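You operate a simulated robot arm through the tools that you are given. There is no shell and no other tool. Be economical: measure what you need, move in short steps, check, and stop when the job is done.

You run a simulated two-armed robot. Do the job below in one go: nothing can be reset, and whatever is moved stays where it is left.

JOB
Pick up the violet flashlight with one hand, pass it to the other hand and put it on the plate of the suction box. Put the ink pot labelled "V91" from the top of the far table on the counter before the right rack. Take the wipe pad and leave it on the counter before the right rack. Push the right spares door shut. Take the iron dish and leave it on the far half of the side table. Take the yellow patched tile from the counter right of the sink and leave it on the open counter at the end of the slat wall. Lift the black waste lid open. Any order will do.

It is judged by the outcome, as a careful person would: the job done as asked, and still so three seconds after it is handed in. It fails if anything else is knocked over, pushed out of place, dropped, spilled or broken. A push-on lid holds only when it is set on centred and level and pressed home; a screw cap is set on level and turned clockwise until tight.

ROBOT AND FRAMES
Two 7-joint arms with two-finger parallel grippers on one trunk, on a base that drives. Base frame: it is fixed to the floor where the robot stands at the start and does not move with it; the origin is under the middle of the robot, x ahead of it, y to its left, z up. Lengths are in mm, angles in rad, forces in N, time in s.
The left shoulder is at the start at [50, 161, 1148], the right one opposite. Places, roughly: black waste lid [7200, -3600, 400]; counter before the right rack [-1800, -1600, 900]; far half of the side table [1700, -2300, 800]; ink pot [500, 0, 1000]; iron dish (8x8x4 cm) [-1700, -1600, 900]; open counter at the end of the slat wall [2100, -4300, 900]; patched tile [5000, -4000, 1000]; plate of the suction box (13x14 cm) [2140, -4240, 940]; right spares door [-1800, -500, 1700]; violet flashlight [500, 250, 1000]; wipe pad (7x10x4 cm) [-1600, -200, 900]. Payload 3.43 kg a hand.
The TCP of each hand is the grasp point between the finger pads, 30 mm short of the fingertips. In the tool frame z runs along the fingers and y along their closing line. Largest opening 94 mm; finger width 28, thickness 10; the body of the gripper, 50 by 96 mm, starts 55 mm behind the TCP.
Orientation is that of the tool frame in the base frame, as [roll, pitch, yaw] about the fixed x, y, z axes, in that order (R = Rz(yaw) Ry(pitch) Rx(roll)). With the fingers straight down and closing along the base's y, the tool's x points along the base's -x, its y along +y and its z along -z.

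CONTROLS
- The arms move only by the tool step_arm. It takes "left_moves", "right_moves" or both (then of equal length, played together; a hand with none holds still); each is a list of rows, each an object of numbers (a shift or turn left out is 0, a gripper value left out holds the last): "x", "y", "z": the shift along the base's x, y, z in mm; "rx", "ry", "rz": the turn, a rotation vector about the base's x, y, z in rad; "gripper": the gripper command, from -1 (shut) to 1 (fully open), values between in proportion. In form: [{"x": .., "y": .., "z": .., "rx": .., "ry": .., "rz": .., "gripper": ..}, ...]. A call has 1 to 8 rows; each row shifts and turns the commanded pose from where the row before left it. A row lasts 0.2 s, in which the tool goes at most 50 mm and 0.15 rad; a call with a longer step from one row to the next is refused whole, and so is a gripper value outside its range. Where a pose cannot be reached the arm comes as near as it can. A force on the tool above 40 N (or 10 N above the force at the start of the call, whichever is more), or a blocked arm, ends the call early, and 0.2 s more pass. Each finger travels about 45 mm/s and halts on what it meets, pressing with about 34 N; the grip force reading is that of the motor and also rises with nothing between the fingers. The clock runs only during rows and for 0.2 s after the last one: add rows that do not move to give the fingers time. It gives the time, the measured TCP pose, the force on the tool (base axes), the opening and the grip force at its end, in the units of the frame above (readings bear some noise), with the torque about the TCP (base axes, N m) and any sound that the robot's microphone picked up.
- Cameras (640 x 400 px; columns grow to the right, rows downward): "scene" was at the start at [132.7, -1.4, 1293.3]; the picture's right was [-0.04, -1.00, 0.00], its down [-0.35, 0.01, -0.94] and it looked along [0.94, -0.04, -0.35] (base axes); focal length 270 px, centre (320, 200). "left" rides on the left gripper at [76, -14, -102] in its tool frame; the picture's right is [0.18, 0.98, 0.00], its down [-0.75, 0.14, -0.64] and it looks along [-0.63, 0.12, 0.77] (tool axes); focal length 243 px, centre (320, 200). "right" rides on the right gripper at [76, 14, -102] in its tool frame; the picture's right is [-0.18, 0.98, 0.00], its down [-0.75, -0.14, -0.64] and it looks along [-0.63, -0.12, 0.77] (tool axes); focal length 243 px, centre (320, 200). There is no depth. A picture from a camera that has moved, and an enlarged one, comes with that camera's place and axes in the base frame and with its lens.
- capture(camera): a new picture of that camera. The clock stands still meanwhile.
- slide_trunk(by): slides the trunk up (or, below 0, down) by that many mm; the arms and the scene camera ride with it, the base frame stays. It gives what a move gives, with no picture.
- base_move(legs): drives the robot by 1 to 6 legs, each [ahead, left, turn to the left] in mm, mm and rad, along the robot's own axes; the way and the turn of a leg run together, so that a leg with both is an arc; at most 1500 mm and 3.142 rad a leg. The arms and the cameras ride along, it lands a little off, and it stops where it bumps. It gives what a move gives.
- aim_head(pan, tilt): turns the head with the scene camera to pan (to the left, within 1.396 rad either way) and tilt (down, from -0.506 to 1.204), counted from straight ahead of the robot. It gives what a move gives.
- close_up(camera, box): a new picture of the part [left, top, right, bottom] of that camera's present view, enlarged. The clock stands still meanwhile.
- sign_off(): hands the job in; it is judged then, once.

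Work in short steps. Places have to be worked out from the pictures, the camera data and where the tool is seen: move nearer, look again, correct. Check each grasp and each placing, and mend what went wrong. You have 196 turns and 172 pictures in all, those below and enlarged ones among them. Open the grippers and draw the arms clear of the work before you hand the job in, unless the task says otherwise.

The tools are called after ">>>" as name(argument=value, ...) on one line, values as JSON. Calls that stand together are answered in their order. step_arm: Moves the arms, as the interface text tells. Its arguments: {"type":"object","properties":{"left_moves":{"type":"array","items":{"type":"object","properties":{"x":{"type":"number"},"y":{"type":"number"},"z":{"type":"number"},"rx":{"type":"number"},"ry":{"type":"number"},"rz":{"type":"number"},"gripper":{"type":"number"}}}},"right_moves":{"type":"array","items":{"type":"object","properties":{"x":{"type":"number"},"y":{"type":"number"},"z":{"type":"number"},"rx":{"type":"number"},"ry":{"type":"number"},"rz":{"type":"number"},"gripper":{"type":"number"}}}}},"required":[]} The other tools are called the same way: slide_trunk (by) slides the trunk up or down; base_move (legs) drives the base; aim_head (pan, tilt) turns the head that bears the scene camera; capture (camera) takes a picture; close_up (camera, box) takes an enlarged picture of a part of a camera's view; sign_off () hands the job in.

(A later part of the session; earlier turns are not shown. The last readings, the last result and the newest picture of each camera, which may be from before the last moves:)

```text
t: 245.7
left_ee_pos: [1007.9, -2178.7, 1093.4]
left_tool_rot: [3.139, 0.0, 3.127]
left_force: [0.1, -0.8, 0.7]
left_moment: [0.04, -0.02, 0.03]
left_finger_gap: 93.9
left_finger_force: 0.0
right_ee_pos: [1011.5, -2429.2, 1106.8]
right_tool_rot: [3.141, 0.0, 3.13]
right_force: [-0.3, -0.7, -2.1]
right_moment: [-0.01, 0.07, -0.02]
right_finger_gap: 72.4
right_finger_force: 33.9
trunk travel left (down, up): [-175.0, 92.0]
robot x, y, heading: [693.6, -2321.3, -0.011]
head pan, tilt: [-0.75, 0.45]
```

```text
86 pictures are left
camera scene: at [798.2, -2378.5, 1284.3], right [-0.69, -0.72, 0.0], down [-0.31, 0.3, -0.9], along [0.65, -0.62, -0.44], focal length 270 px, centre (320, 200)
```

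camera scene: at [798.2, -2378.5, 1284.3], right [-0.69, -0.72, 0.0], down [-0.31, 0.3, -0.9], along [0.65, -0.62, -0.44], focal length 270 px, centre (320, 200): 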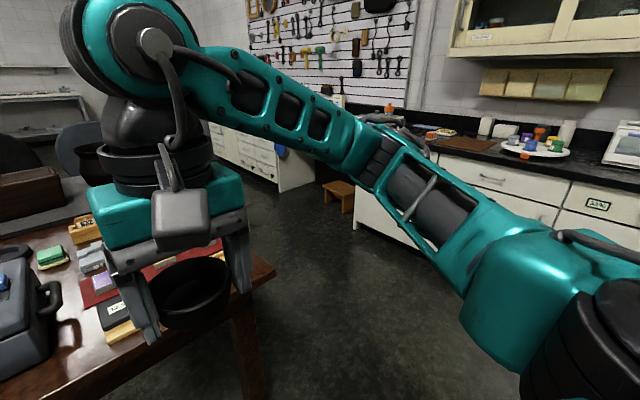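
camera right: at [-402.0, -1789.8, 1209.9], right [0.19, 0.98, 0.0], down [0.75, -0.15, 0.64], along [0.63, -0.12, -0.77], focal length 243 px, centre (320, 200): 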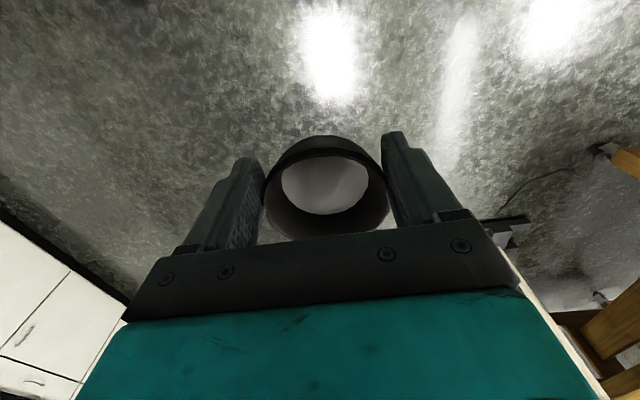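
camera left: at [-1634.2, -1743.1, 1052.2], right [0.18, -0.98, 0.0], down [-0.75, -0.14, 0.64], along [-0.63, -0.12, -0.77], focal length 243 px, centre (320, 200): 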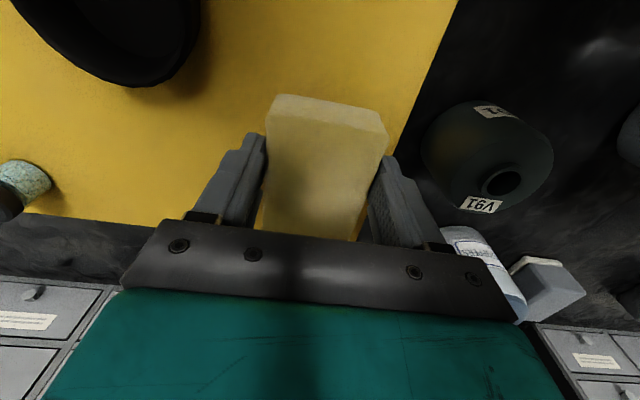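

By triangulation the table top is z≈745, x≈1345–2715, y≈-1831…-2718; the listed place (1700,-2300) is the half nearer to me. I look through the wrist cameras for free space.

>>> capture(camera="right")

>>> aim_head(pan=-0.45, tilt=0.35)

>>> capture(camera="scene")

```text
85 pictures are left
camera right: at [935.9, -2412.2, 1209.9], right [0.2, 0.98, 0.0], down [0.75, -0.15, 0.64], along [0.63, -0.13, -0.77], focal length 243 px, centre (320, 200)
```

right: 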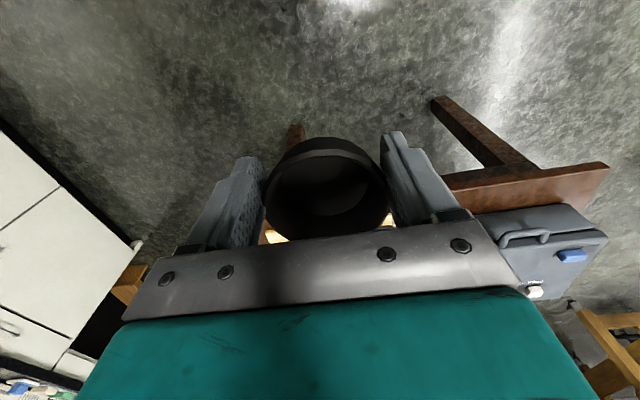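

```text
t: 246.5
left_ee_pos: [1006.3, -2176.8, 1093.8]
left_tool_rot: [3.141, -0.001, 3.129]
left_force: [-0.4, 0.5, -0.5]
left_moment: [0.04, -0.03, -0.01]
left_finger_gap: 94.1
left_finger_force: 0.1
right_ee_pos: [1012.7, -2429.0, 1107.7]
right_tool_rot: [-3.141, 0.003, 3.13]
right_force: [0.0, -0.1, -3.4]
right_moment: [-0.01, 0.08, 0.0]
right_finger_gap: 72.1
right_finger_force: 33.9
trunk travel left (down, up): [-175.0, 92.0]
robot x, y, heading: [693.5, -2313.0, -0.013]
head pan, tilt: [-0.45, 0.351]
```

```text
84 pictures are left
camera scene: at [815.0, -2356.7, 1293.5], right [-0.45, -0.89, 0.0], down [-0.31, 0.15, -0.94], along [0.84, -0.42, -0.34], focal length 270 px, centre (320, 200)
```

scene: 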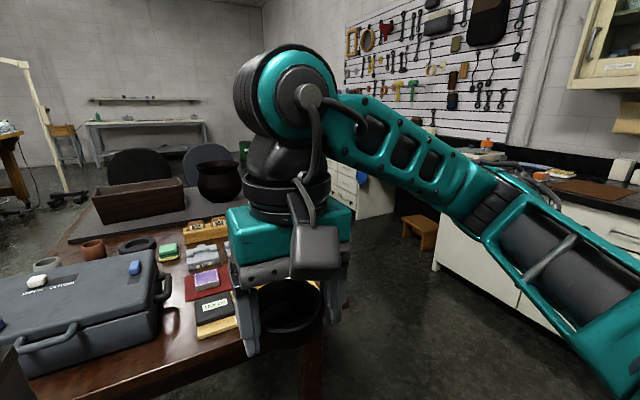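

The hand hides the right part of the table; I shift it 120 mm to the right and look again.

>>> step_arm(right_moves=[{"y": -40}, {"y": -40}, {"y": -40}, {}])

>>> aim_head(pan=-0.1, tilt=0.5)

>>> capture(camera="scene")

```text
t: 247.5
left_ee_pos: [1008.1, -2176.9, 1092.6]
left_tool_rot: [3.141, 0.001, 3.127]
left_force: [0.2, 0.2, 0.0]
left_moment: [-0.01, 0.0, 0.01]
left_finger_gap: 94.1
left_finger_force: 0.0
right_ee_pos: [1012.9, -2548.5, 1106.2]
right_tool_rot: [3.142, -0.001, 3.129]
right_force: [-0.6, -0.2, -2.6]
right_moment: [-0.01, 0.06, 0.0]
right_finger_gap: 72.2
right_finger_force: 34.3
trunk travel left (down, up): [-175.0, 92.0]
robot x, y, heading: [690.4, -2317.5, -0.013]
head pan, tilt: [-0.45, 0.351]
```

```text
t: 248.3
left_ee_pos: [1007.5, -2178.3, 1093.7]
left_tool_rot: [3.139, -0.002, 3.127]
left_force: [0.0, 0.2, -0.3]
left_moment: [-0.01, 0.02, -0.01]
left_finger_gap: 93.9
left_finger_force: 0.1
right_ee_pos: [1011.6, -2548.0, 1106.8]
right_tool_rot: [-3.14, 0.003, 3.128]
right_force: [-1.0, -0.4, -3.4]
right_moment: [0.0, 0.03, -0.03]
right_finger_gap: 72.2
right_finger_force: 33.4
trunk travel left (down, up): [-175.0, 92.0]
robot x, y, heading: [691.5, -2317.2, -0.015]
head pan, tilt: [-0.099, 0.499]
```

```text
83 pictures are left
camera scene: at [822.1, -2325.4, 1279.9], right [-0.11, -0.99, 0.0], down [-0.48, 0.05, -0.88], along [0.87, -0.1, -0.48], focal length 270 px, centre (320, 200)
```

scene: 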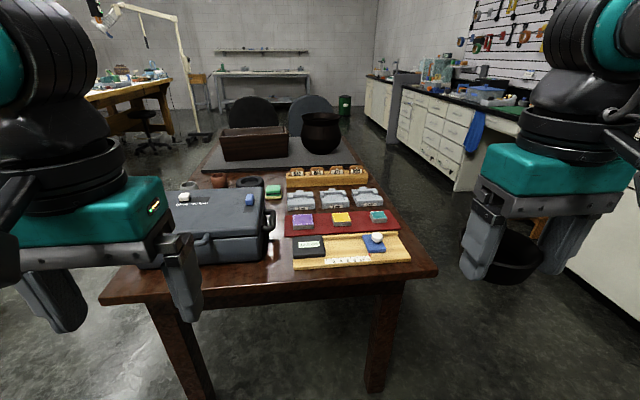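

The near half is packed with the case and trays; a free strip lies around x≈1960–2110 behind the card holders, reachable from the aisle on the right. I drive round to that side.

>>> base_move(legs=[[0, -930, 0.013], [1150, 0, 0], [0, 0, 1.57]])

>>> aim_head(pan=0.0, tilt=0.5)

>>> capture(camera="scene")

```text
t: 262.5
left_ee_pos: [1702.3, -2934.7, 1094.1]
left_tool_rot: [3.14, 0.002, -1.586]
left_force: [-0.4, -0.1, -0.5]
left_moment: [0.05, -0.02, -0.01]
left_finger_gap: 94.2
left_finger_force: 0.0
right_ee_pos: [2072.2, -2931.1, 1107.0]
right_tool_rot: [-3.141, 0.001, -1.585]
right_force: [0.1, -0.6, -2.6]
right_moment: [-0.1, 0.02, -0.02]
right_finger_gap: 70.3
right_finger_force: 34.2
trunk travel left (down, up): [-175.0, 92.0]
robot x, y, heading: [1842.6, -3247.7, 1.558]
head pan, tilt: [-0.099, 0.499]
```

```text
t: 263.2
left_ee_pos: [1702.2, -2936.6, 1092.8]
left_tool_rot: [-3.141, 0.002, -1.585]
left_force: [0.3, 0.0, 1.2]
left_moment: [-0.03, 0.0, -0.03]
left_finger_gap: 93.8
left_finger_force: 0.0
right_ee_pos: [2072.2, -2931.4, 1107.5]
right_tool_rot: [-3.141, -0.002, -1.585]
right_force: [-0.4, 0.4, -2.7]
right_moment: [-0.03, -0.07, 0.01]
right_finger_gap: 70.2
right_finger_force: 34.0
trunk travel left (down, up): [-175.0, 92.0]
robot x, y, heading: [1845.0, -3252.0, 1.555]
head pan, tilt: [0.0, 0.499]
```

```text
82 pictures are left
camera scene: at [1843.0, -3118.2, 1279.9], right [1.0, -0.01, 0.0], down [-0.01, -0.48, -0.88], along [0.01, 0.88, -0.48], focal length 270 px, centre (320, 200)
```

scene: 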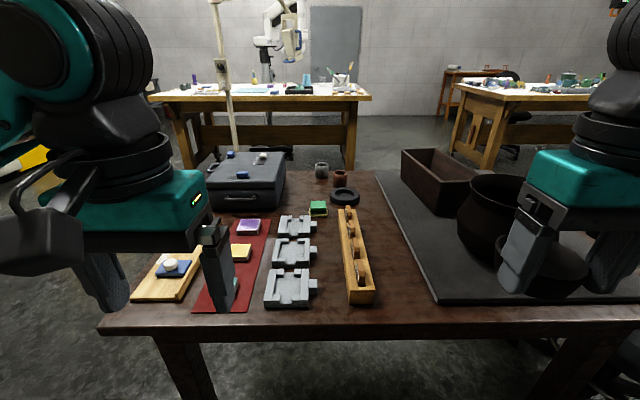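

A wood strip is free between the card holder and the grey sheet. I zoom in to measure free spots in the near-x half.

>>> close_up(camera="scene", box=[200, 150, 440, 300])

>>> capture(camera="right")

```text
2.67 times, centred on (320, 225) of scene
camera zoom: at [1843.0, -3118.2, 1279.9], right [1.0, -0.01, 0.0], down [-0.01, -0.48, -0.88], along [0.01, 0.88, -0.48], focal length 719 px, centre (320, 133)
```

zoom: 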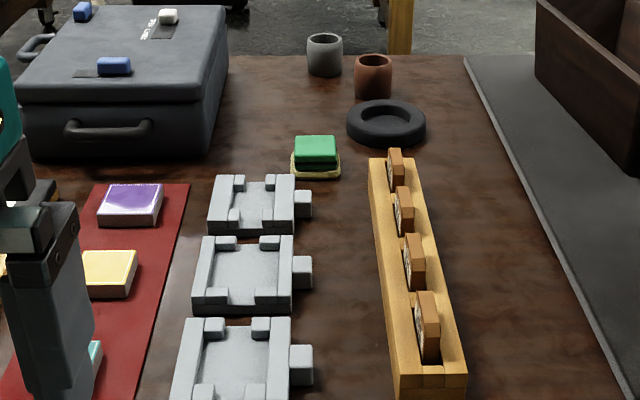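

```text
80 pictures are left
camera right: at [2057.3, -3006.7, 1209.9], right [-0.98, 0.2, 0.0], down [0.15, 0.75, 0.64], along [0.13, 0.63, -0.77], focal length 243 px, centre (320, 200)
```

right: 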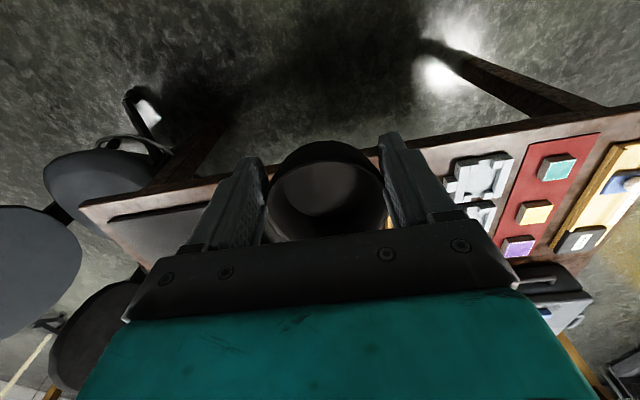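

A better spot inside that half: bare wood at about (1770,-2065), between the case and the jars, reachable from the +y side. I check the way round the far end of the table.

>>> aim_head(pan=-1.1, tilt=0.3)

>>> capture(camera="scene")

>>> aim_head(pan=-0.4, tilt=0.2)

>>> capture(camera="scene")

```text
t: 264.5
left_ee_pos: [1702.4, -2935.1, 1093.4]
left_tool_rot: [3.139, 0.002, -1.584]
left_force: [0.2, -0.8, 0.8]
left_moment: [-0.03, -0.01, -0.05]
left_finger_gap: 94.2
left_finger_force: 0.0
right_ee_pos: [2072.1, -2932.2, 1108.0]
right_tool_rot: [-3.141, 0.002, -1.584]
right_force: [0.5, 0.0, -2.4]
right_moment: [-0.08, 0.0, 0.0]
right_finger_gap: 70.2
right_finger_force: 34.6
trunk travel left (down, up): [-175.0, 92.0]
robot x, y, heading: [1840.4, -3253.2, 1.556]
head pan, tilt: [-1.1, 0.3]
```

```text
79 pictures are left
camera scene: at [1925.4, -3167.9, 1298.2], right [0.44, -0.9, 0.0], down [-0.27, -0.13, -0.96], along [0.86, 0.42, -0.3], focal length 270 px, centre (320, 200)
```

scene: 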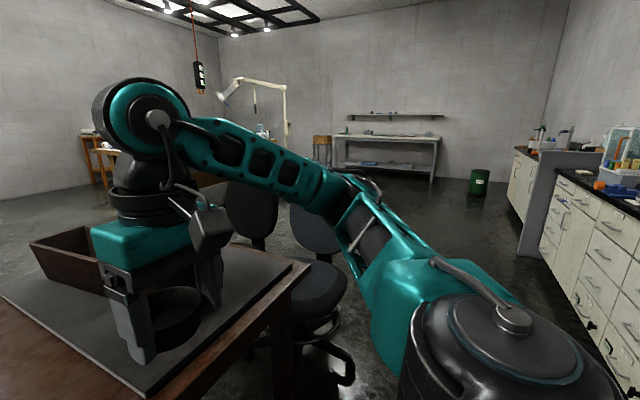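

```text
t: 265.6
left_ee_pos: [1702.2, -2934.9, 1093.1]
left_tool_rot: [3.14, 0.003, -1.587]
left_force: [-0.2, -0.6, 0.0]
left_moment: [0.01, 0.03, 0.01]
left_finger_gap: 93.9
left_finger_force: 0.0
right_ee_pos: [2072.6, -2931.8, 1107.8]
right_tool_rot: [3.14, 0.002, -1.585]
right_force: [0.6, -0.5, -2.5]
right_moment: [-0.07, 0.01, -0.01]
right_finger_gap: 70.1
right_finger_force: 33.5
trunk travel left (down, up): [-175.0, 92.0]
robot x, y, heading: [1842.3, -3253.9, 1.557]
head pan, tilt: [-0.4, 0.201]
```

```text
78 pictures are left
camera scene: at [1879.2, -3123.9, 1307.5], right [0.92, -0.4, 0.0], down [-0.08, -0.18, -0.98], along [0.4, 0.9, -0.2], focal length 270 px, centre (320, 200)
```

scene: 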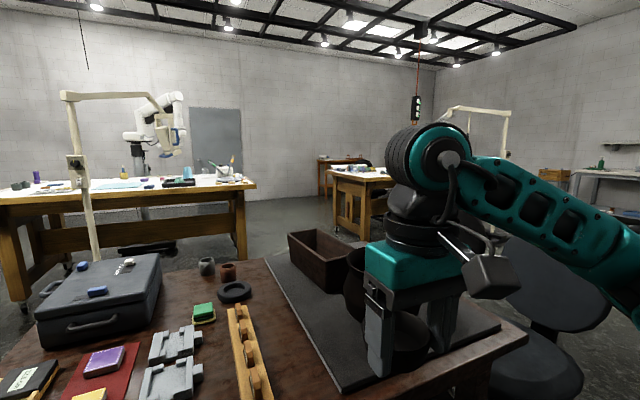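

The way round the far end is free. I drive: along the aisle to x≈3640, up to y≈-1420, turn to face -y and come back to x≈1920.

>>> base_move(legs=[[0, -1500, 0.014], [0, -300, 0], [1450, 0, 0], [380, 0, 0], [0, 0, 3.14]])

>>> aim_head(pan=-0.8, tilt=0.3)

>>> capture(camera="scene")

```text
t: 290.8
left_ee_pos: [3786.2, -1743.5, 1094.1]
left_tool_rot: [3.141, 0.001, 1.563]
left_force: [0.4, 0.1, 0.1]
left_moment: [-0.02, -0.02, 0.02]
left_finger_gap: 93.9
left_finger_force: 0.0
right_ee_pos: [3415.5, -1750.8, 1107.1]
right_tool_rot: [3.141, 0.0, 1.567]
right_force: [0.6, -0.7, -2.7]
right_moment: [0.08, 0.03, 0.03]
right_finger_gap: 66.7
right_finger_force: 33.7
trunk travel left (down, up): [-175.0, 92.0]
robot x, y, heading: [3641.1, -1431.5, -1.574]
head pan, tilt: [-0.4, 0.201]
```

```text
t: 291.6
left_ee_pos: [3785.9, -1743.9, 1093.3]
left_tool_rot: [3.139, 0.001, 1.564]
left_force: [-0.8, 0.6, -0.1]
left_moment: [0.01, -0.01, 0.0]
left_finger_gap: 94.2
left_finger_force: 0.1
right_ee_pos: [3416.6, -1750.9, 1107.3]
right_tool_rot: [-3.141, 0.001, 1.565]
right_force: [-0.2, 0.0, -2.8]
right_moment: [0.08, 0.01, 0.01]
right_finger_gap: 66.6
right_finger_force: 33.5
trunk travel left (down, up): [-175.0, 92.0]
robot x, y, heading: [3646.2, -1423.6, -1.579]
head pan, tilt: [-0.799, 0.3]
```

```text
77 pictures are left
camera scene: at [3576.2, -1532.1, 1298.3], right [-0.69, 0.72, 0.0], down [0.21, 0.21, -0.96], along [-0.69, -0.66, -0.3], focal length 270 px, centre (320, 200)
```

scene: 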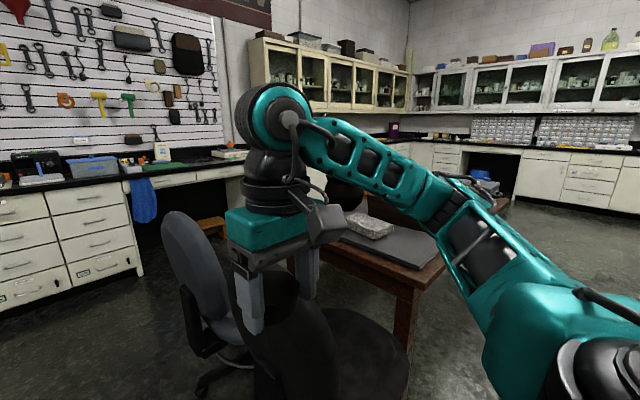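

The grip gap keeps creeping; I drive on promptly to x≈1920 and check the dish.

>>> base_move(legs=[[0, -1450, 0.008], [0, -280, 0]])

>>> capture(camera="right")

>>> aim_head(pan=0.0, tilt=0.5)

>>> capture(camera="scene")

```text
t: 295.4
left_ee_pos: [3220.8, -1706.6, 1093.3]
left_tool_rot: [3.139, 0.002, 1.576]
left_force: [-0.3, 0.8, 0.3]
left_moment: [-0.01, 0.01, 0.01]
left_finger_gap: 94.1
left_finger_force: 0.1
right_ee_pos: [2850.6, -1717.8, 1106.7]
right_tool_rot: [-3.141, 0.001, 1.578]
right_force: [-0.3, 0.0, -2.4]
right_moment: [0.13, 0.06, 0.0]
right_finger_gap: 66.0
right_finger_force: 34.4
trunk travel left (down, up): [-175.0, 92.0]
robot x, y, heading: [3075.9, -1392.4, -1.569]
head pan, tilt: [-0.799, 0.3]
stopped in leg 1: the robot was blocked; the commanded pose is now the measured one
```

```text
76 pictures are left
camera right: at [2864.4, -1640.4, 1209.6], right [0.98, -0.18, 0.0], down [-0.14, -0.75, 0.64], along [-0.11, -0.63, -0.77], focal length 243 px, centre (320, 200)
```

right: 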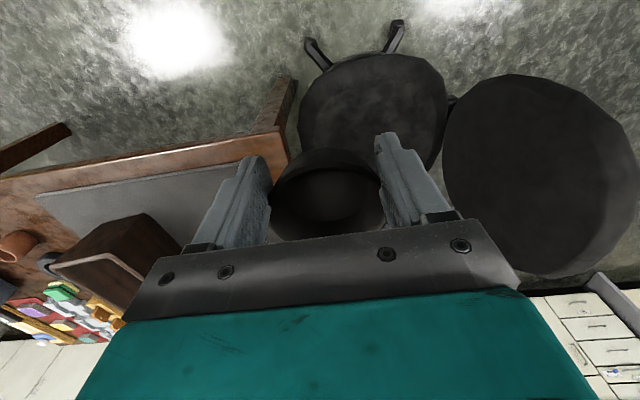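

```text
t: 296.5
left_ee_pos: [3222.0, -1705.6, 1093.9]
left_tool_rot: [3.14, 0.001, 1.575]
left_force: [-0.1, 1.1, 0.2]
left_moment: [0.03, -0.01, -0.06]
left_finger_gap: 94.2
left_finger_force: 0.0
right_ee_pos: [2851.0, -1717.1, 1106.9]
right_tool_rot: [-3.141, 0.0, 1.576]
right_force: [0.5, 0.4, -2.9]
right_moment: [0.13, 0.03, 0.02]
right_finger_gap: 66.2
right_finger_force: 33.9
trunk travel left (down, up): [-175.0, 92.0]
robot x, y, heading: [3074.2, -1394.4, -1.562]
head pan, tilt: [0.0, 0.499]
```

```text
75 pictures are left
camera scene: at [3075.8, -1522.1, 1279.9], right [-1.0, 0.0, 0.0], down [0.0, 0.48, -0.88], along [0.0, -0.88, -0.48], focal length 270 px, centre (320, 200)
```

scene: 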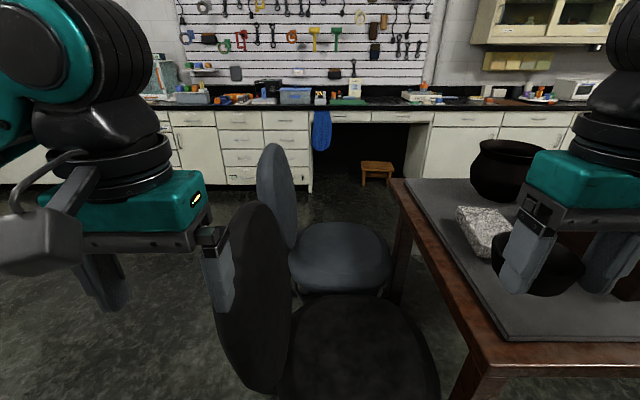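

The base touched the front chair. I back off, pass behind it, then come forward again along the table.

>>> base_move(legs=[[-220, 0, -0.008], [0, -580, 0], [270, 0, 0], [0, -580, 0]])

>>> capture(camera="scene")

```text
t: 305.6
left_ee_pos: [2052.3, -1757.6, 1093.2]
left_tool_rot: [3.139, 0.003, 1.571]
left_force: [0.2, 0.1, -0.2]
left_moment: [0.0, -0.06, -0.01]
left_finger_gap: 94.3
left_finger_force: 0.1
right_ee_pos: [1683.4, -1766.8, 1106.9]
right_tool_rot: [3.141, -0.001, 1.573]
right_force: [-0.3, 0.2, -3.5]
right_moment: [0.1, -0.01, -0.02]
right_finger_gap: 65.0
right_finger_force: 33.8
trunk travel left (down, up): [-175.0, 92.0]
robot x, y, heading: [1911.4, -1445.5, -1.572]
head pan, tilt: [0.0, 0.499]
```

```text
74 pictures are left
camera scene: at [1909.0, -1572.5, 1279.9], right [-1.0, 0.0, 0.0], down [0.0, 0.48, -0.88], along [0.0, -0.88, -0.48], focal length 270 px, centre (320, 200)
```

scene: 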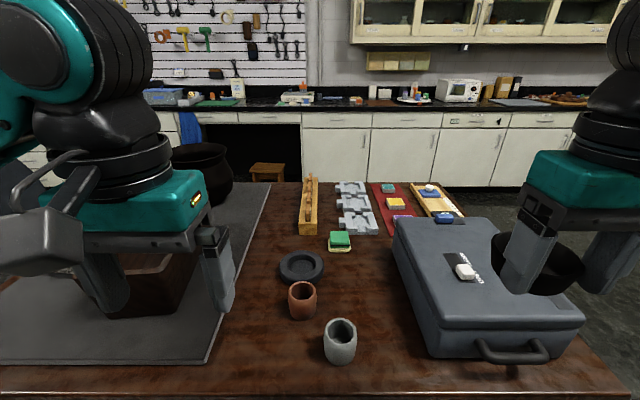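

Clear view: free wood at about (1790,-1998), well clear of case, jars and ring. I move the dish over it.

>>> step_arm(right_moves=[{"x": 36, "y": -15}, {"x": 36, "y": -25}, {"x": 35, "y": -30}, {"y": -40, "z": -20}, {"y": -40, "z": -20}, {"y": -40, "z": -25}, {"y": -41, "z": -25}, {}])

>>> capture(camera="right")

>>> capture(camera="scene")

```text
t: 307.4
left_ee_pos: [2053.1, -1758.7, 1092.3]
left_tool_rot: [-3.141, 0.003, 1.571]
left_force: [0.4, 0.2, 0.5]
left_moment: [0.01, -0.05, -0.02]
left_finger_gap: 94.2
left_finger_force: 0.1
right_ee_pos: [1790.8, -1997.8, 1015.7]
right_tool_rot: [3.141, 0.002, 1.575]
right_force: [-0.1, 0.5, -2.6]
right_moment: [0.07, -0.02, -0.03]
right_finger_gap: 64.3
right_finger_force: 34.3
trunk travel left (down, up): [-175.0, 92.0]
robot x, y, heading: [1910.3, -1445.7, -1.571]
head pan, tilt: [0.0, 0.499]
```

```text
73 pictures are left
camera right: at [1804.1, -1921.3, 1118.5], right [0.98, -0.18, 0.0], down [-0.14, -0.75, 0.64], along [-0.12, -0.63, -0.77], focal length 243 px, centre (320, 200)
```

right: 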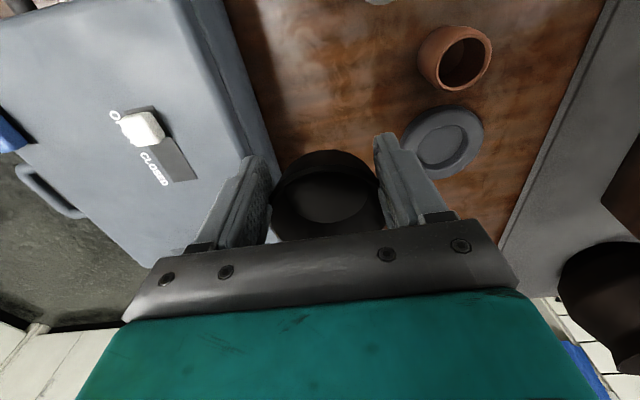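

```text
72 pictures are left
camera scene: at [1909.2, -1572.4, 1279.9], right [-1.0, 0.0, 0.0], down [0.0, 0.48, -0.88], along [0.0, -0.88, -0.48], focal length 270 px, centre (320, 200)
```

scene: 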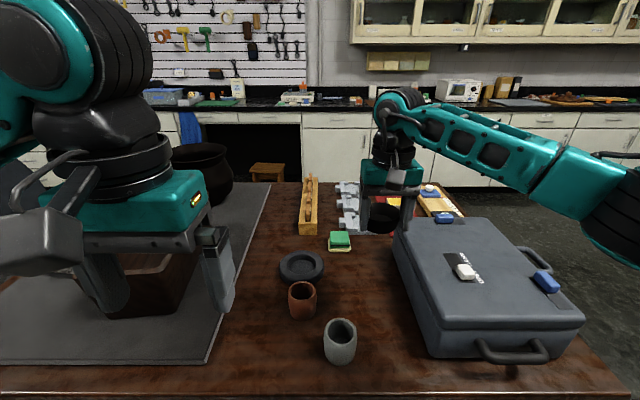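

I shift 15 mm away from the case edge and descend, then go slowly to contact.

>>> step_arm(right_moves=[{"x": 15, "z": -30}, {"z": -45}, {"z": -45}, {"z": -45}, {"z": -40}, {}])

>>> step_arm(right_moves=[{"z": -5}, {"z": -5}, {"z": -4}, {"z": -4}, {"z": -4}, {"z": -4}, {"z": -4}, {"z": -4}])

>>> capture(camera="right")

>>> close_up(camera="scene", box=[300, 200, 460, 320])

```text
t: 308.8
left_ee_pos: [2053.0, -1757.2, 1093.6]
left_tool_rot: [3.14, 0.002, 1.571]
left_force: [-0.3, 0.3, -0.2]
left_moment: [-0.01, 0.02, 0.05]
left_finger_gap: 94.1
left_finger_force: 0.0
right_ee_pos: [1804.2, -1997.4, 811.7]
right_tool_rot: [3.141, 0.001, 1.572]
right_force: [-1.0, 0.5, -2.9]
right_moment: [0.08, -0.03, 0.02]
right_finger_gap: 64.8
right_finger_force: 34.7
trunk travel left (down, up): [-175.0, 92.0]
robot x, y, heading: [1908.7, -1444.6, -1.572]
head pan, tilt: [0.0, 0.499]
```

```text
t: 310.7
left_ee_pos: [2053.5, -1755.8, 1093.4]
left_tool_rot: [3.14, 0.004, 1.571]
left_force: [-0.6, 0.2, 0.0]
left_moment: [0.0, -0.02, -0.02]
left_finger_gap: 94.1
left_finger_force: 0.1
right_ee_pos: [1807.2, -2000.7, 785.4]
right_tool_rot: [3.139, 0.009, 1.572]
right_force: [-0.6, 2.1, 16.6]
right_moment: [-0.02, 0.38, -0.11]
right_finger_gap: 60.8
right_finger_force: 33.6
trunk travel left (down, up): [-175.0, 92.0]
robot x, y, heading: [1907.1, -1442.2, -1.571]
head pan, tilt: [0.0, 0.499]
stopped in row 8 (right hand): the force on the tool passed its limit (the readings are from after the stop); the commanded pose is now the measured one
```

```text
71 pictures are left
camera right: at [1820.1, -1921.7, 887.1], right [0.98, -0.18, 0.01], down [-0.14, -0.75, 0.65], along [-0.11, -0.64, -0.76], focal length 243 px, centre (320, 200)
```

right: 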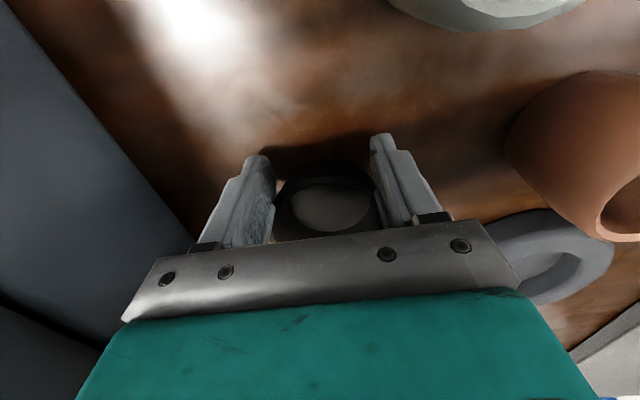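

```text
3.33 times, centred on (380, 260) of scene
camera zoom: at [1909.6, -1570.8, 1279.8], right [-1.0, 0.0, 0.0], down [0.0, 0.48, -0.88], along [0.0, -0.88, -0.48], focal length 898 px, centre (120, 0)
```

zoom: 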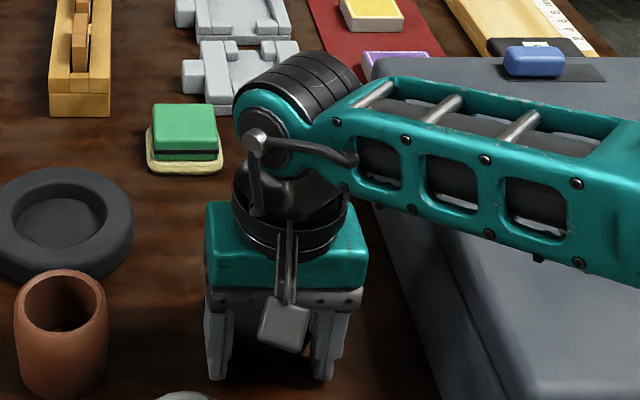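

Contact made. I open the gripper, let it settle and lift off.

>>> step_arm(right_moves=[{"z": 3}, {"gripper": 0.6}, {}, {}, {"gripper": 1}, {}, {}])

>>> capture(camera="right")

>>> step_arm(right_moves=[{"z": 15}, {"z": 40}, {"z": 45}, {"z": 45}, {"z": 45, "y": 10}, {"z": 40, "y": 25}, {"y": 45}, {"y": 45}])

>>> capture(camera="scene")

```text
t: 312.3
left_ee_pos: [2052.7, -1756.9, 1093.6]
left_tool_rot: [3.139, 0.002, 1.57]
left_force: [0.4, -0.1, 0.2]
left_moment: [0.01, 0.01, 0.02]
left_finger_gap: 94.0
left_finger_force: 0.0
right_ee_pos: [1805.5, -1999.4, 784.9]
right_tool_rot: [3.14, 0.004, 1.572]
right_force: [0.1, 1.2, 0.0]
right_moment: [0.02, 0.02, 0.0]
right_finger_gap: 94.3
right_finger_force: 0.1
trunk travel left (down, up): [-175.0, 92.0]
robot x, y, heading: [1907.2, -1443.5, -1.571]
head pan, tilt: [0.0, 0.499]
```

```text
69 pictures are left
camera right: at [1819.7, -1921.5, 887.1], right [0.98, -0.18, 0.0], down [-0.14, -0.75, 0.65], along [-0.11, -0.63, -0.76], focal length 243 px, centre (320, 200)
```

right: 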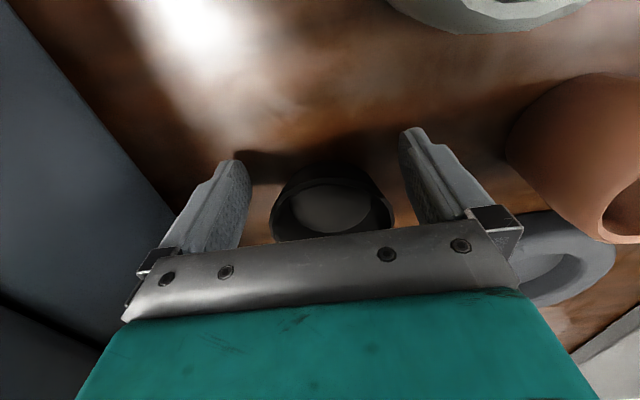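

```text
t: 314.1
left_ee_pos: [2054.0, -1757.1, 1094.0]
left_tool_rot: [3.14, 0.001, 1.569]
left_force: [0.1, 0.7, -0.4]
left_moment: [-0.01, -0.03, 0.0]
left_finger_gap: 93.9
left_finger_force: 0.1
right_ee_pos: [1804.3, -1872.9, 1015.8]
right_tool_rot: [3.141, 0.005, 1.572]
right_force: [-0.9, 0.5, 1.3]
right_moment: [-0.02, -0.03, -0.03]
right_finger_gap: 94.1
right_finger_force: 0.1
trunk travel left (down, up): [-175.0, 92.0]
robot x, y, heading: [1911.3, -1445.4, -1.569]
head pan, tilt: [0.0, 0.499]
```

```text
68 pictures are left
camera scene: at [1909.2, -1571.8, 1280.0], right [-1.0, 0.0, 0.0], down [0.0, 0.48, -0.88], along [0.0, -0.88, -0.48], focal length 270 px, centre (320, 200)
```

scene: 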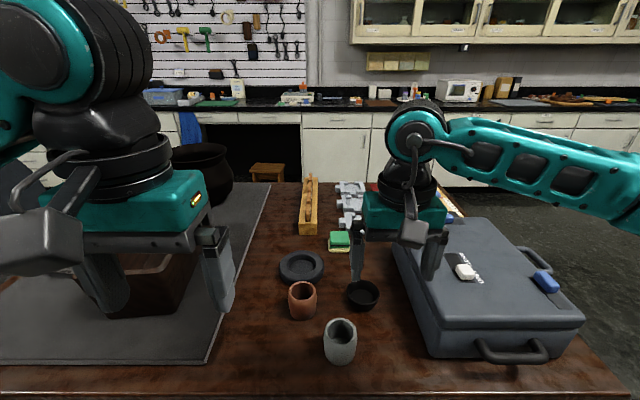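

The dish stands upright in its spot. Next is the flashlight at the start table; I retract the hand and check the way past the lamp stand.

>>> step_arm(right_moves=[{"z": 30, "y": 35}, {"z": 20, "y": 40}, {"z": 20, "y": 35}, {}])

>>> aim_head(pan=-1.39, tilt=0.5)

>>> capture(camera="scene")

```text
t: 315.1
left_ee_pos: [2054.2, -1756.7, 1093.6]
left_tool_rot: [3.14, 0.003, 1.571]
left_force: [-0.3, 0.3, 0.0]
left_moment: [0.0, -0.03, -0.04]
left_finger_gap: 94.1
left_finger_force: 0.1
right_ee_pos: [1804.8, -1764.1, 1084.4]
right_tool_rot: [3.139, 0.005, 1.572]
right_force: [1.2, 0.1, 0.7]
right_moment: [0.0, 0.01, -0.01]
right_finger_gap: 94.0
right_finger_force: 0.1
trunk travel left (down, up): [-175.0, 92.0]
robot x, y, heading: [1908.9, -1444.3, -1.572]
head pan, tilt: [0.0, 0.499]
```

```text
t: 316.6
left_ee_pos: [2053.0, -1758.0, 1093.2]
left_tool_rot: [3.141, 0.003, 1.57]
left_force: [0.3, 0.5, -0.2]
left_moment: [0.02, 0.01, -0.04]
left_finger_gap: 94.1
left_finger_force: 0.2
right_ee_pos: [1805.2, -1765.3, 1086.1]
right_tool_rot: [3.138, 0.006, 1.574]
right_force: [0.4, 0.8, -0.3]
right_moment: [-0.02, 0.0, -0.01]
right_finger_gap: 94.1
right_finger_force: 0.0
trunk travel left (down, up): [-175.0, 92.0]
robot x, y, heading: [1907.8, -1445.7, -1.57]
head pan, tilt: [-1.389, 0.499]
```

```text
67 pictures are left
camera scene: at [1819.9, -1497.7, 1279.9], right [-0.18, 0.98, 0.0], down [0.47, 0.09, -0.88], along [-0.86, -0.16, -0.48], focal length 270 px, centre (320, 200)
```

scene: 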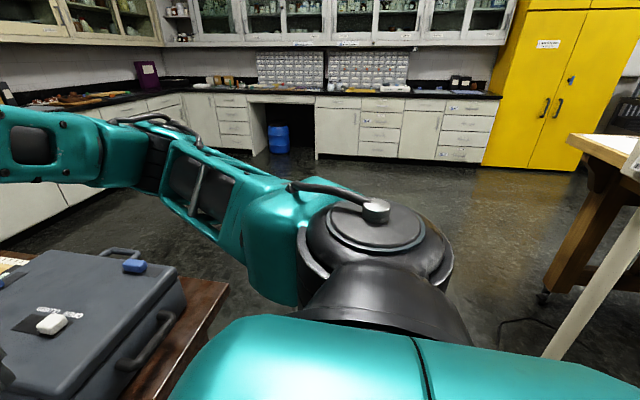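

The aisle at y≈-1485 is clear. I drive back round to the start spot facing the flashlight.

>>> base_move(legs=[[40, 0, 0], [0, -1450, 0], [0, -860, 0], [0, 0, 1.57], [0, 1470, 0], [350, 0, 0]])

>>> aim_head(pan=0.1, tilt=0.4)

>>> capture(camera="scene")

```text
t: 341.1
left_ee_pos: [259.2, 115.2, 1092.8]
left_tool_rot: [3.14, 0.003, -3.137]
left_force: [0.6, 0.0, 0.2]
left_moment: [0.0, 0.04, 0.02]
left_finger_gap: 93.9
left_finger_force: 0.0
right_ee_pos: [268.5, -132.3, 1085.5]
right_tool_rot: [3.139, 0.003, -3.136]
right_force: [1.6, -0.9, 0.1]
right_moment: [-0.01, 0.02, -0.01]
right_finger_gap: 93.8
right_finger_force: 0.1
trunk travel left (down, up): [-175.0, 92.0]
robot x, y, heading: [-52.1, -27.8, 0.006]
head pan, tilt: [-1.389, 0.499]
```

```text
t: 342.7
left_ee_pos: [258.6, 116.0, 1093.4]
left_tool_rot: [3.14, 0.0, -3.136]
left_force: [0.1, -0.4, -0.1]
left_moment: [-0.01, 0.02, -0.01]
left_finger_gap: 94.1
left_finger_force: 0.1
right_ee_pos: [268.2, -132.2, 1085.1]
right_tool_rot: [3.138, 0.005, -3.135]
right_force: [-0.5, 0.1, 0.3]
right_moment: [-0.02, 0.0, -0.01]
right_finger_gap: 94.1
right_finger_force: 0.1
trunk travel left (down, up): [-175.0, 92.0]
robot x, y, heading: [-55.4, -30.5, 0.005]
head pan, tilt: [0.099, 0.4]
```

```text
66 pictures are left
camera scene: at [77.5, -17.2, 1289.0], right [0.1, -0.99, 0.0], down [-0.39, -0.04, -0.92], along [0.92, 0.1, -0.39], focal length 270 px, centre (320, 200)
```

scene: 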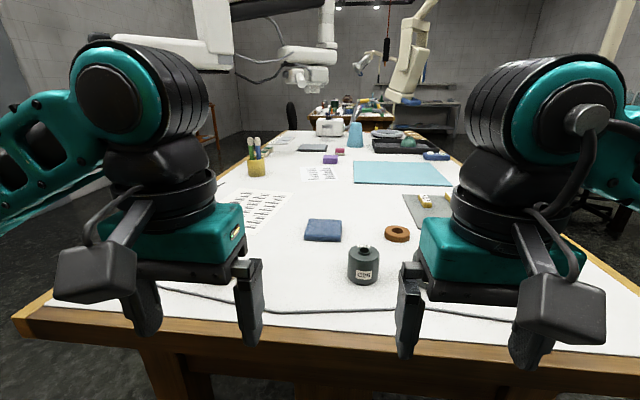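

I move the base back to its original spot and bring the left hand above the flashlight to look, while the right hand yaws for a side grip.

>>> base_move(legs=[[55, 30, -0.005]])

>>> step_arm(left_moves=[{"x": 10, "z": 40}, {"x": 25, "y": 10}, {"x": 25, "y": 10}, {"x": 30, "y": 10}, {"x": 30, "y": 10}, {"x": 30, "y": 15}, {}])

>>> capture(camera="left")

>>> capture(camera="scene")

```text
t: 343.6
left_ee_pos: [314.8, 146.1, 1094.5]
left_tool_rot: [3.14, 0.001, 3.14]
left_force: [0.0, 0.3, 0.1]
left_moment: [-0.01, 0.01, 0.04]
left_finger_gap: 94.1
left_finger_force: 0.0
right_ee_pos: [321.6, -103.6, 1085.4]
right_tool_rot: [3.14, 0.004, -3.14]
right_force: [-0.3, -0.5, 0.2]
right_moment: [-0.03, -0.02, -0.02]
right_finger_gap: 94.0
right_finger_force: 0.1
trunk travel left (down, up): [-175.0, 92.0]
robot x, y, heading: [-2.1, -0.4, 0.0]
head pan, tilt: [0.099, 0.4]
```

```text
t: 345.2
left_ee_pos: [464.5, 200.0, 1133.0]
left_tool_rot: [3.14, 0.001, -3.14]
left_force: [0.3, -0.2, -0.1]
left_moment: [-0.01, 0.03, -0.02]
left_finger_gap: 93.9
left_finger_force: 0.1
right_ee_pos: [321.5, -103.9, 1085.6]
right_tool_rot: [3.138, 0.005, -3.139]
right_force: [0.2, 0.4, 0.1]
right_moment: [0.0, 0.03, 0.0]
right_finger_gap: 93.9
right_finger_force: 0.0
trunk travel left (down, up): [-175.0, 92.0]
robot x, y, heading: [1.2, 2.6, 0.001]
head pan, tilt: [0.099, 0.4]
```

```text
65 pictures are left
camera left: at [388.1, 184.8, 1235.1], right [-0.18, 0.98, 0.0], down [0.75, 0.14, 0.64], along [0.63, 0.12, -0.77], focal length 243 px, centre (320, 200)
```

left: 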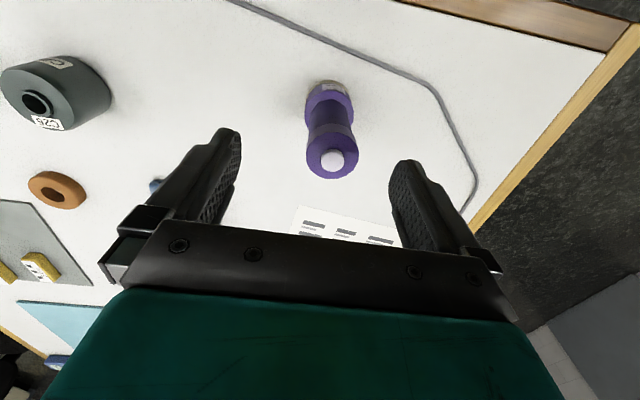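

```text
64 pictures are left
camera scene: at [132.1, 12.2, 1289.1], right [0.1, -1.0, 0.0], down [-0.39, -0.04, -0.92], along [0.92, 0.09, -0.39], focal length 270 px, centre (320, 200)
```

scene: 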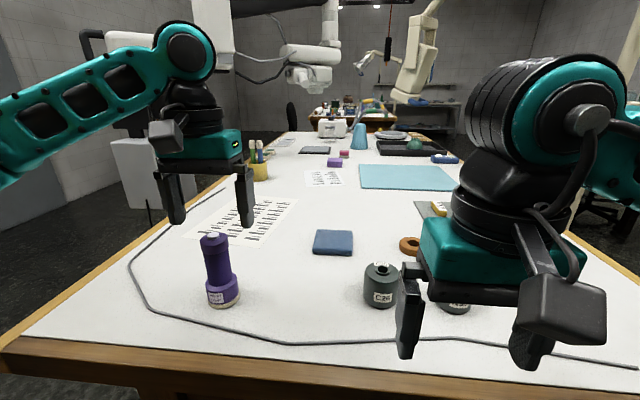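

The flashlight stands at (470,208), top ≈1078, bottom 958 (wide base ≈55 mm, collar ≈45 mm). I grip its top collar with the left hand.

>>> step_arm(left_moves=[{"x": 5, "y": 8}, {"z": -35}, {"z": -34}, {}])

>>> capture(camera="left")

>>> step_arm(left_moves=[{"gripper": -1}, {}, {}, {}, {}, {}])

```text
t: 346.2
left_ee_pos: [469.7, 206.0, 1064.0]
left_tool_rot: [3.141, 0.003, -3.141]
left_force: [0.1, -0.8, 0.5]
left_moment: [0.02, 0.03, 0.01]
left_finger_gap: 93.9
left_finger_force: 0.1
right_ee_pos: [321.8, -103.5, 1084.5]
right_tool_rot: [3.138, 0.005, -3.14]
right_force: [-0.1, -0.7, 0.5]
right_moment: [-0.01, 0.03, -0.03]
right_finger_gap: 94.0
right_finger_force: 0.1
trunk travel left (down, up): [-175.0, 92.0]
robot x, y, heading: [0.4, 3.1, -0.002]
head pan, tilt: [0.099, 0.4]
```

```text
63 pictures are left
camera left: at [393.3, 192.3, 1165.8], right [-0.18, 0.98, 0.0], down [0.75, 0.14, 0.64], along [0.63, 0.12, -0.77], focal length 243 px, centre (320, 200)
```

left: 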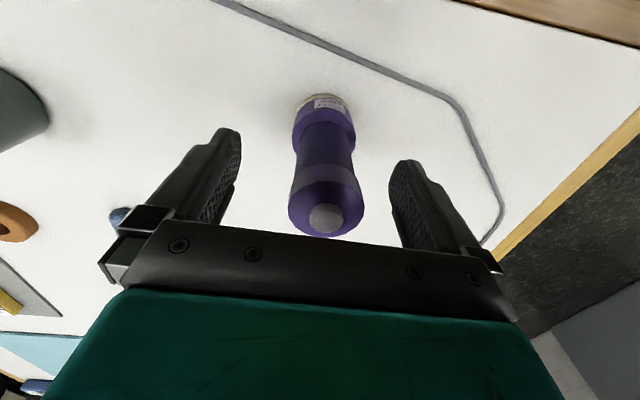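

```text
t: 347.6
left_ee_pos: [468.7, 205.7, 1063.2]
left_tool_rot: [3.141, 0.002, -3.14]
left_force: [-0.7, 0.4, -0.6]
left_moment: [0.07, 0.02, -0.01]
left_finger_gap: 46.0
left_finger_force: 34.1
right_ee_pos: [321.5, -102.6, 1085.7]
right_tool_rot: [3.139, 0.004, -3.141]
right_force: [-0.1, -0.3, 0.8]
right_moment: [0.03, 0.01, 0.0]
right_finger_gap: 94.0
right_finger_force: 0.1
trunk travel left (down, up): [-175.0, 92.0]
robot x, y, heading: [-2.5, 3.4, -0.001]
head pan, tilt: [0.099, 0.4]
```

Collar gripped (46 mm). I lift it and bring it to the middle while the right hand yaws and moves to its side.

>>> step_arm(left_moves=[{"z": 20}, {"z": 40}, {"z": 40}, {"z": 30, "x": -10, "y": -20}, {"x": -15, "y": -35}, {"x": -15, "y": -35}, {"x": -15, "y": -35}, {"x": -15, "y": -40}], right_moves=[{"rz": 0.15, "x": 7, "y": -17, "z": -3}, {"rz": 0.15, "x": 7, "y": -17, "z": -3}, {"rz": 0.15, "x": 7, "y": -17, "z": -3}, {"rz": 0.15, "x": 7, "y": -17, "z": -3}, {"rz": 0.15, "x": 7, "y": -17, "z": -3}, {"rz": 0.15, "x": 7, "y": -17, "z": -3}, {"rz": 0.15, "x": 7, "y": -17, "z": -3}, {"rz": 0.15, "x": 7, "y": -17, "z": -3}])

>>> step_arm(right_moves=[{"rz": 0.15, "x": 7, "y": -17, "z": -3}, {"rz": 0.15, "x": 7, "y": -17, "z": -3}, {"rz": 0.07, "x": 8, "y": -16, "z": -3}, {}])

>>> capture(camera="scene")

```text
t: 349.4
left_ee_pos: [398.1, 41.6, 1194.4]
left_tool_rot: [3.14, 0.002, 3.141]
left_force: [0.5, 0.2, -2.8]
left_moment: [0.03, 0.0, 0.0]
left_finger_gap: 46.0
left_finger_force: 33.6
right_ee_pos: [366.6, -219.1, 1064.3]
right_tool_rot: [3.14, 0.006, -2.091]
right_force: [-0.3, 0.1, -0.2]
right_moment: [0.02, 0.0, -0.02]
right_finger_gap: 93.9
right_finger_force: 0.1
right hand out of reach, approached as far as the arm can: row 7, 8
trunk travel left (down, up): [-175.0, 92.0]
robot x, y, heading: [1.3, 0.7, 0.005]
head pan, tilt: [0.099, 0.4]
```

```text
t: 350.4
left_ee_pos: [397.9, 42.9, 1194.6]
left_tool_rot: [3.14, 0.001, 3.141]
left_force: [0.0, -0.6, -2.0]
left_moment: [0.0, 0.0, 0.02]
left_finger_gap: 46.0
left_finger_force: 34.4
right_ee_pos: [313.2, -194.0, 1054.1]
right_tool_rot: [3.14, 0.004, -1.861]
right_force: [0.3, 0.6, -0.4]
right_moment: [-0.03, -0.02, -0.03]
right_finger_gap: 93.8
right_finger_force: 0.0
right hand out of reach, approached as far as the arm can: row 1, 2, 3
trunk travel left (down, up): [-175.0, 92.0]
robot x, y, heading: [-1.6, 1.2, 0.001]
head pan, tilt: [0.099, 0.4]
```

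```text
62 pictures are left
camera scene: at [132.3, 12.2, 1289.0], right [0.1, -1.0, 0.0], down [-0.39, -0.04, -0.92], along [0.92, 0.09, -0.39], focal length 270 px, centre (320, 200)
```

scene: 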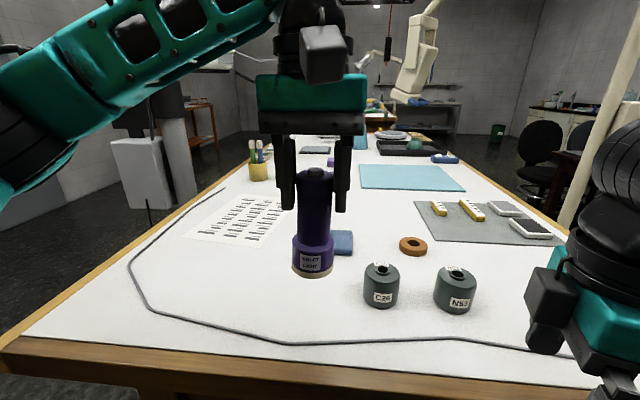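

The right wrist reaches its yaw limit out there. I move the left aside and bring the right hand to the middle, where more yaw is available.

>>> step_arm(left_moves=[{"y": 32}, {"y": 32}, {"y": 32}, {"y": 32}, {}, {}, {}, {}], right_moves=[{"rz": -0.15, "x": 8, "y": 14, "z": 4}, {"rz": -0.15, "x": 10, "y": 18, "z": 4}, {"x": 12, "y": 20, "z": 4}, {"x": 12, "y": 20, "z": 4}, {"rz": 0.1, "x": 12, "y": 20, "z": 4}, {"rz": 0.1, "x": 12, "y": 20, "z": 4}, {"rz": 0.15, "x": 12, "y": 20, "z": 4}, {"rz": 0.15, "x": 8, "y": 16, "z": 4}])

>>> step_arm(right_moves=[{"rz": 0.1, "y": 5}, {"rz": 0.1, "y": 5}, {}])

```text
t: 352.2
left_ee_pos: [397.6, 169.1, 1194.5]
left_tool_rot: [3.139, 0.001, -3.141]
left_force: [0.4, -0.8, -1.4]
left_moment: [0.04, -0.01, 0.01]
left_finger_gap: 45.8
left_finger_force: 34.1
right_ee_pos: [343.2, -37.3, 1084.1]
right_tool_rot: [3.138, 0.006, -1.623]
right_force: [-0.3, 0.4, 0.4]
right_moment: [0.06, -0.02, 0.01]
right_finger_gap: 94.2
right_finger_force: 0.1
right hand out of reach, approached as far as the arm can: row 7, 8
trunk travel left (down, up): [-175.0, 92.0]
robot x, y, heading: [0.4, -2.0, -0.002]
head pan, tilt: [0.099, 0.4]
```

```text
t: 353.0
left_ee_pos: [399.0, 171.0, 1194.0]
left_tool_rot: [3.139, 0.001, -3.14]
left_force: [-0.8, 0.8, -1.9]
left_moment: [-0.03, 0.03, 0.02]
left_finger_gap: 45.6
left_finger_force: 34.1
right_ee_pos: [294.8, -17.1, 1084.1]
right_tool_rot: [3.14, 0.006, -1.424]
right_force: [0.0, 1.0, 0.2]
right_moment: [0.01, -0.01, -0.02]
right_finger_gap: 94.0
right_finger_force: 0.1
right hand out of reach, approached as far as the arm can: row 1, 2
trunk travel left (down, up): [-175.0, 92.0]
robot x, y, heading: [-0.4, 1.2, 0.0]
head pan, tilt: [0.099, 0.4]
```

Now I tilt the right tool toward pointing left while easing the wrist out to the right (target standby (400,-73,1177)).

>>> step_arm(right_moves=[{"rz": -0.15, "y": -5, "z": 5}, {"rx": 0.15, "y": -6, "z": 10}, {"rx": 0.15, "y": -7, "z": 13}, {"rx": 0.15, "y": -7, "z": 13, "x": 10}, {"rx": 0.15, "y": -7, "z": 13, "x": 15}, {"rx": 0.15, "y": -7, "z": 13, "x": 25}, {"rx": 0.15, "y": -7, "z": 13, "x": 25}, {"rx": 0.15, "y": -8, "z": 13, "x": 25}])

>>> capture(camera="scene")

```text
t: 354.8
left_ee_pos: [397.4, 169.5, 1193.1]
left_tool_rot: [3.14, 0.002, 3.14]
left_force: [-0.1, -0.9, -1.4]
left_moment: [0.0, 0.0, 0.01]
left_finger_gap: 45.7
left_finger_force: 34.2
right_ee_pos: [304.2, -109.7, 1221.3]
right_tool_rot: [3.135, 1.056, -1.578]
right_force: [-0.2, -0.4, -0.1]
right_moment: [0.03, -0.03, 0.01]
right_finger_gap: 94.0
right_finger_force: 0.2
right hand out of reach, approached as far as the arm can: row 5, 6, 7, 8
trunk travel left (down, up): [-175.0, 92.0]
robot x, y, heading: [-0.3, -0.6, 0.002]
head pan, tilt: [0.099, 0.4]
```

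```text
61 pictures are left
camera scene: at [132.2, 11.6, 1289.0], right [0.1, -1.0, 0.0], down [-0.39, -0.04, -0.92], along [0.92, 0.09, -0.39], focal length 270 px, centre (320, 200)
```

scene: 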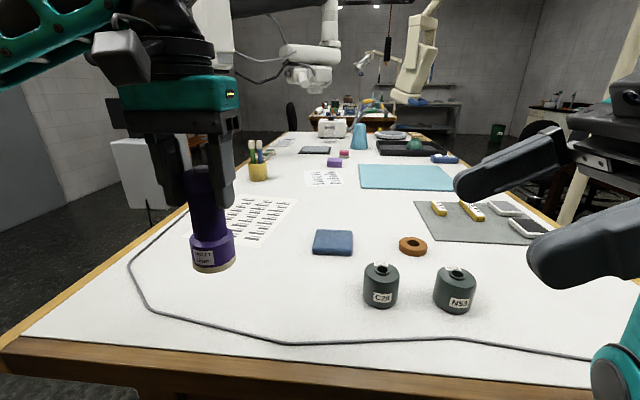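

The right tool now points left and 30° down at (304,-110,1221). I bring the flashlight to (305,30) in front of it and look.

>>> step_arm(left_moves=[{"x": -23, "y": -35}, {"x": -23, "y": -35}, {"x": -23, "y": -35}, {"x": -23, "y": -34}, {}], right_moves=[{"z": -10}, {"z": -12}, {"z": -12}, {}, {}])

>>> capture(camera="right")

>>> capture(camera="scene")

```text
t: 356.0
left_ee_pos: [306.6, 30.3, 1194.9]
left_tool_rot: [3.14, 0.004, -3.142]
left_force: [-0.4, -0.4, -1.2]
left_moment: [0.01, 0.03, 0.0]
left_finger_gap: 45.7
left_finger_force: 34.1
right_ee_pos: [292.1, -106.3, 1194.5]
right_tool_rot: [3.135, 1.053, -1.574]
right_force: [0.0, 0.3, -0.1]
right_moment: [-0.05, 0.0, 0.0]
right_finger_gap: 94.1
right_finger_force: 0.1
right hand out of reach, approached as far as the arm can: row 1, 2, 3
trunk travel left (down, up): [-175.0, 92.0]
robot x, y, heading: [2.0, 4.7, 0.002]
head pan, tilt: [0.099, 0.4]
```

```text
60 pictures are left
camera right: at [276.6, -232.0, 1179.8], right [-0.98, 0.09, 0.16], down [0.14, -0.19, 0.97], along [0.12, 0.98, 0.17], focal length 243 px, centre (320, 200)
```

right: 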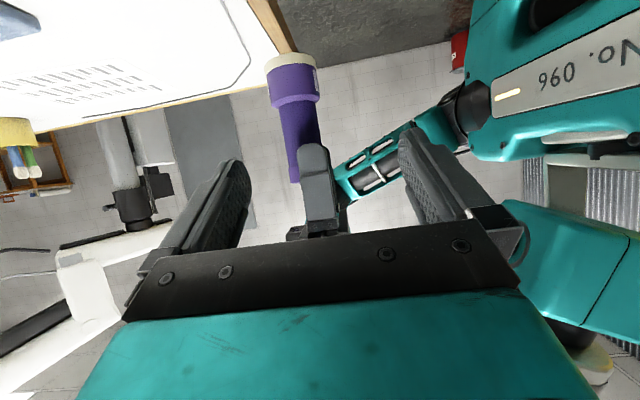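

```text
59 pictures are left
camera scene: at [132.3, 12.6, 1289.0], right [0.1, -0.99, 0.0], down [-0.39, -0.04, -0.92], along [0.92, 0.09, -0.39], focal length 270 px, centre (320, 200)
```

scene: 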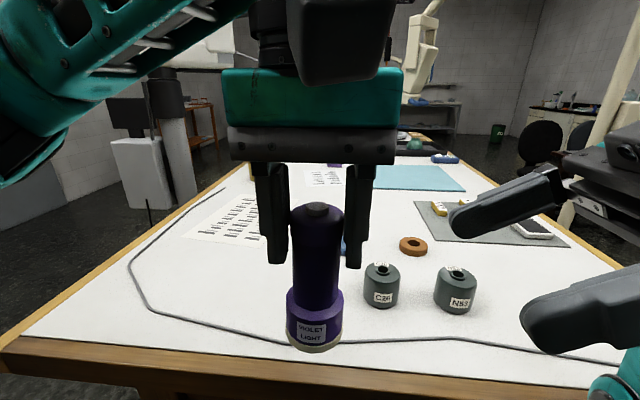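

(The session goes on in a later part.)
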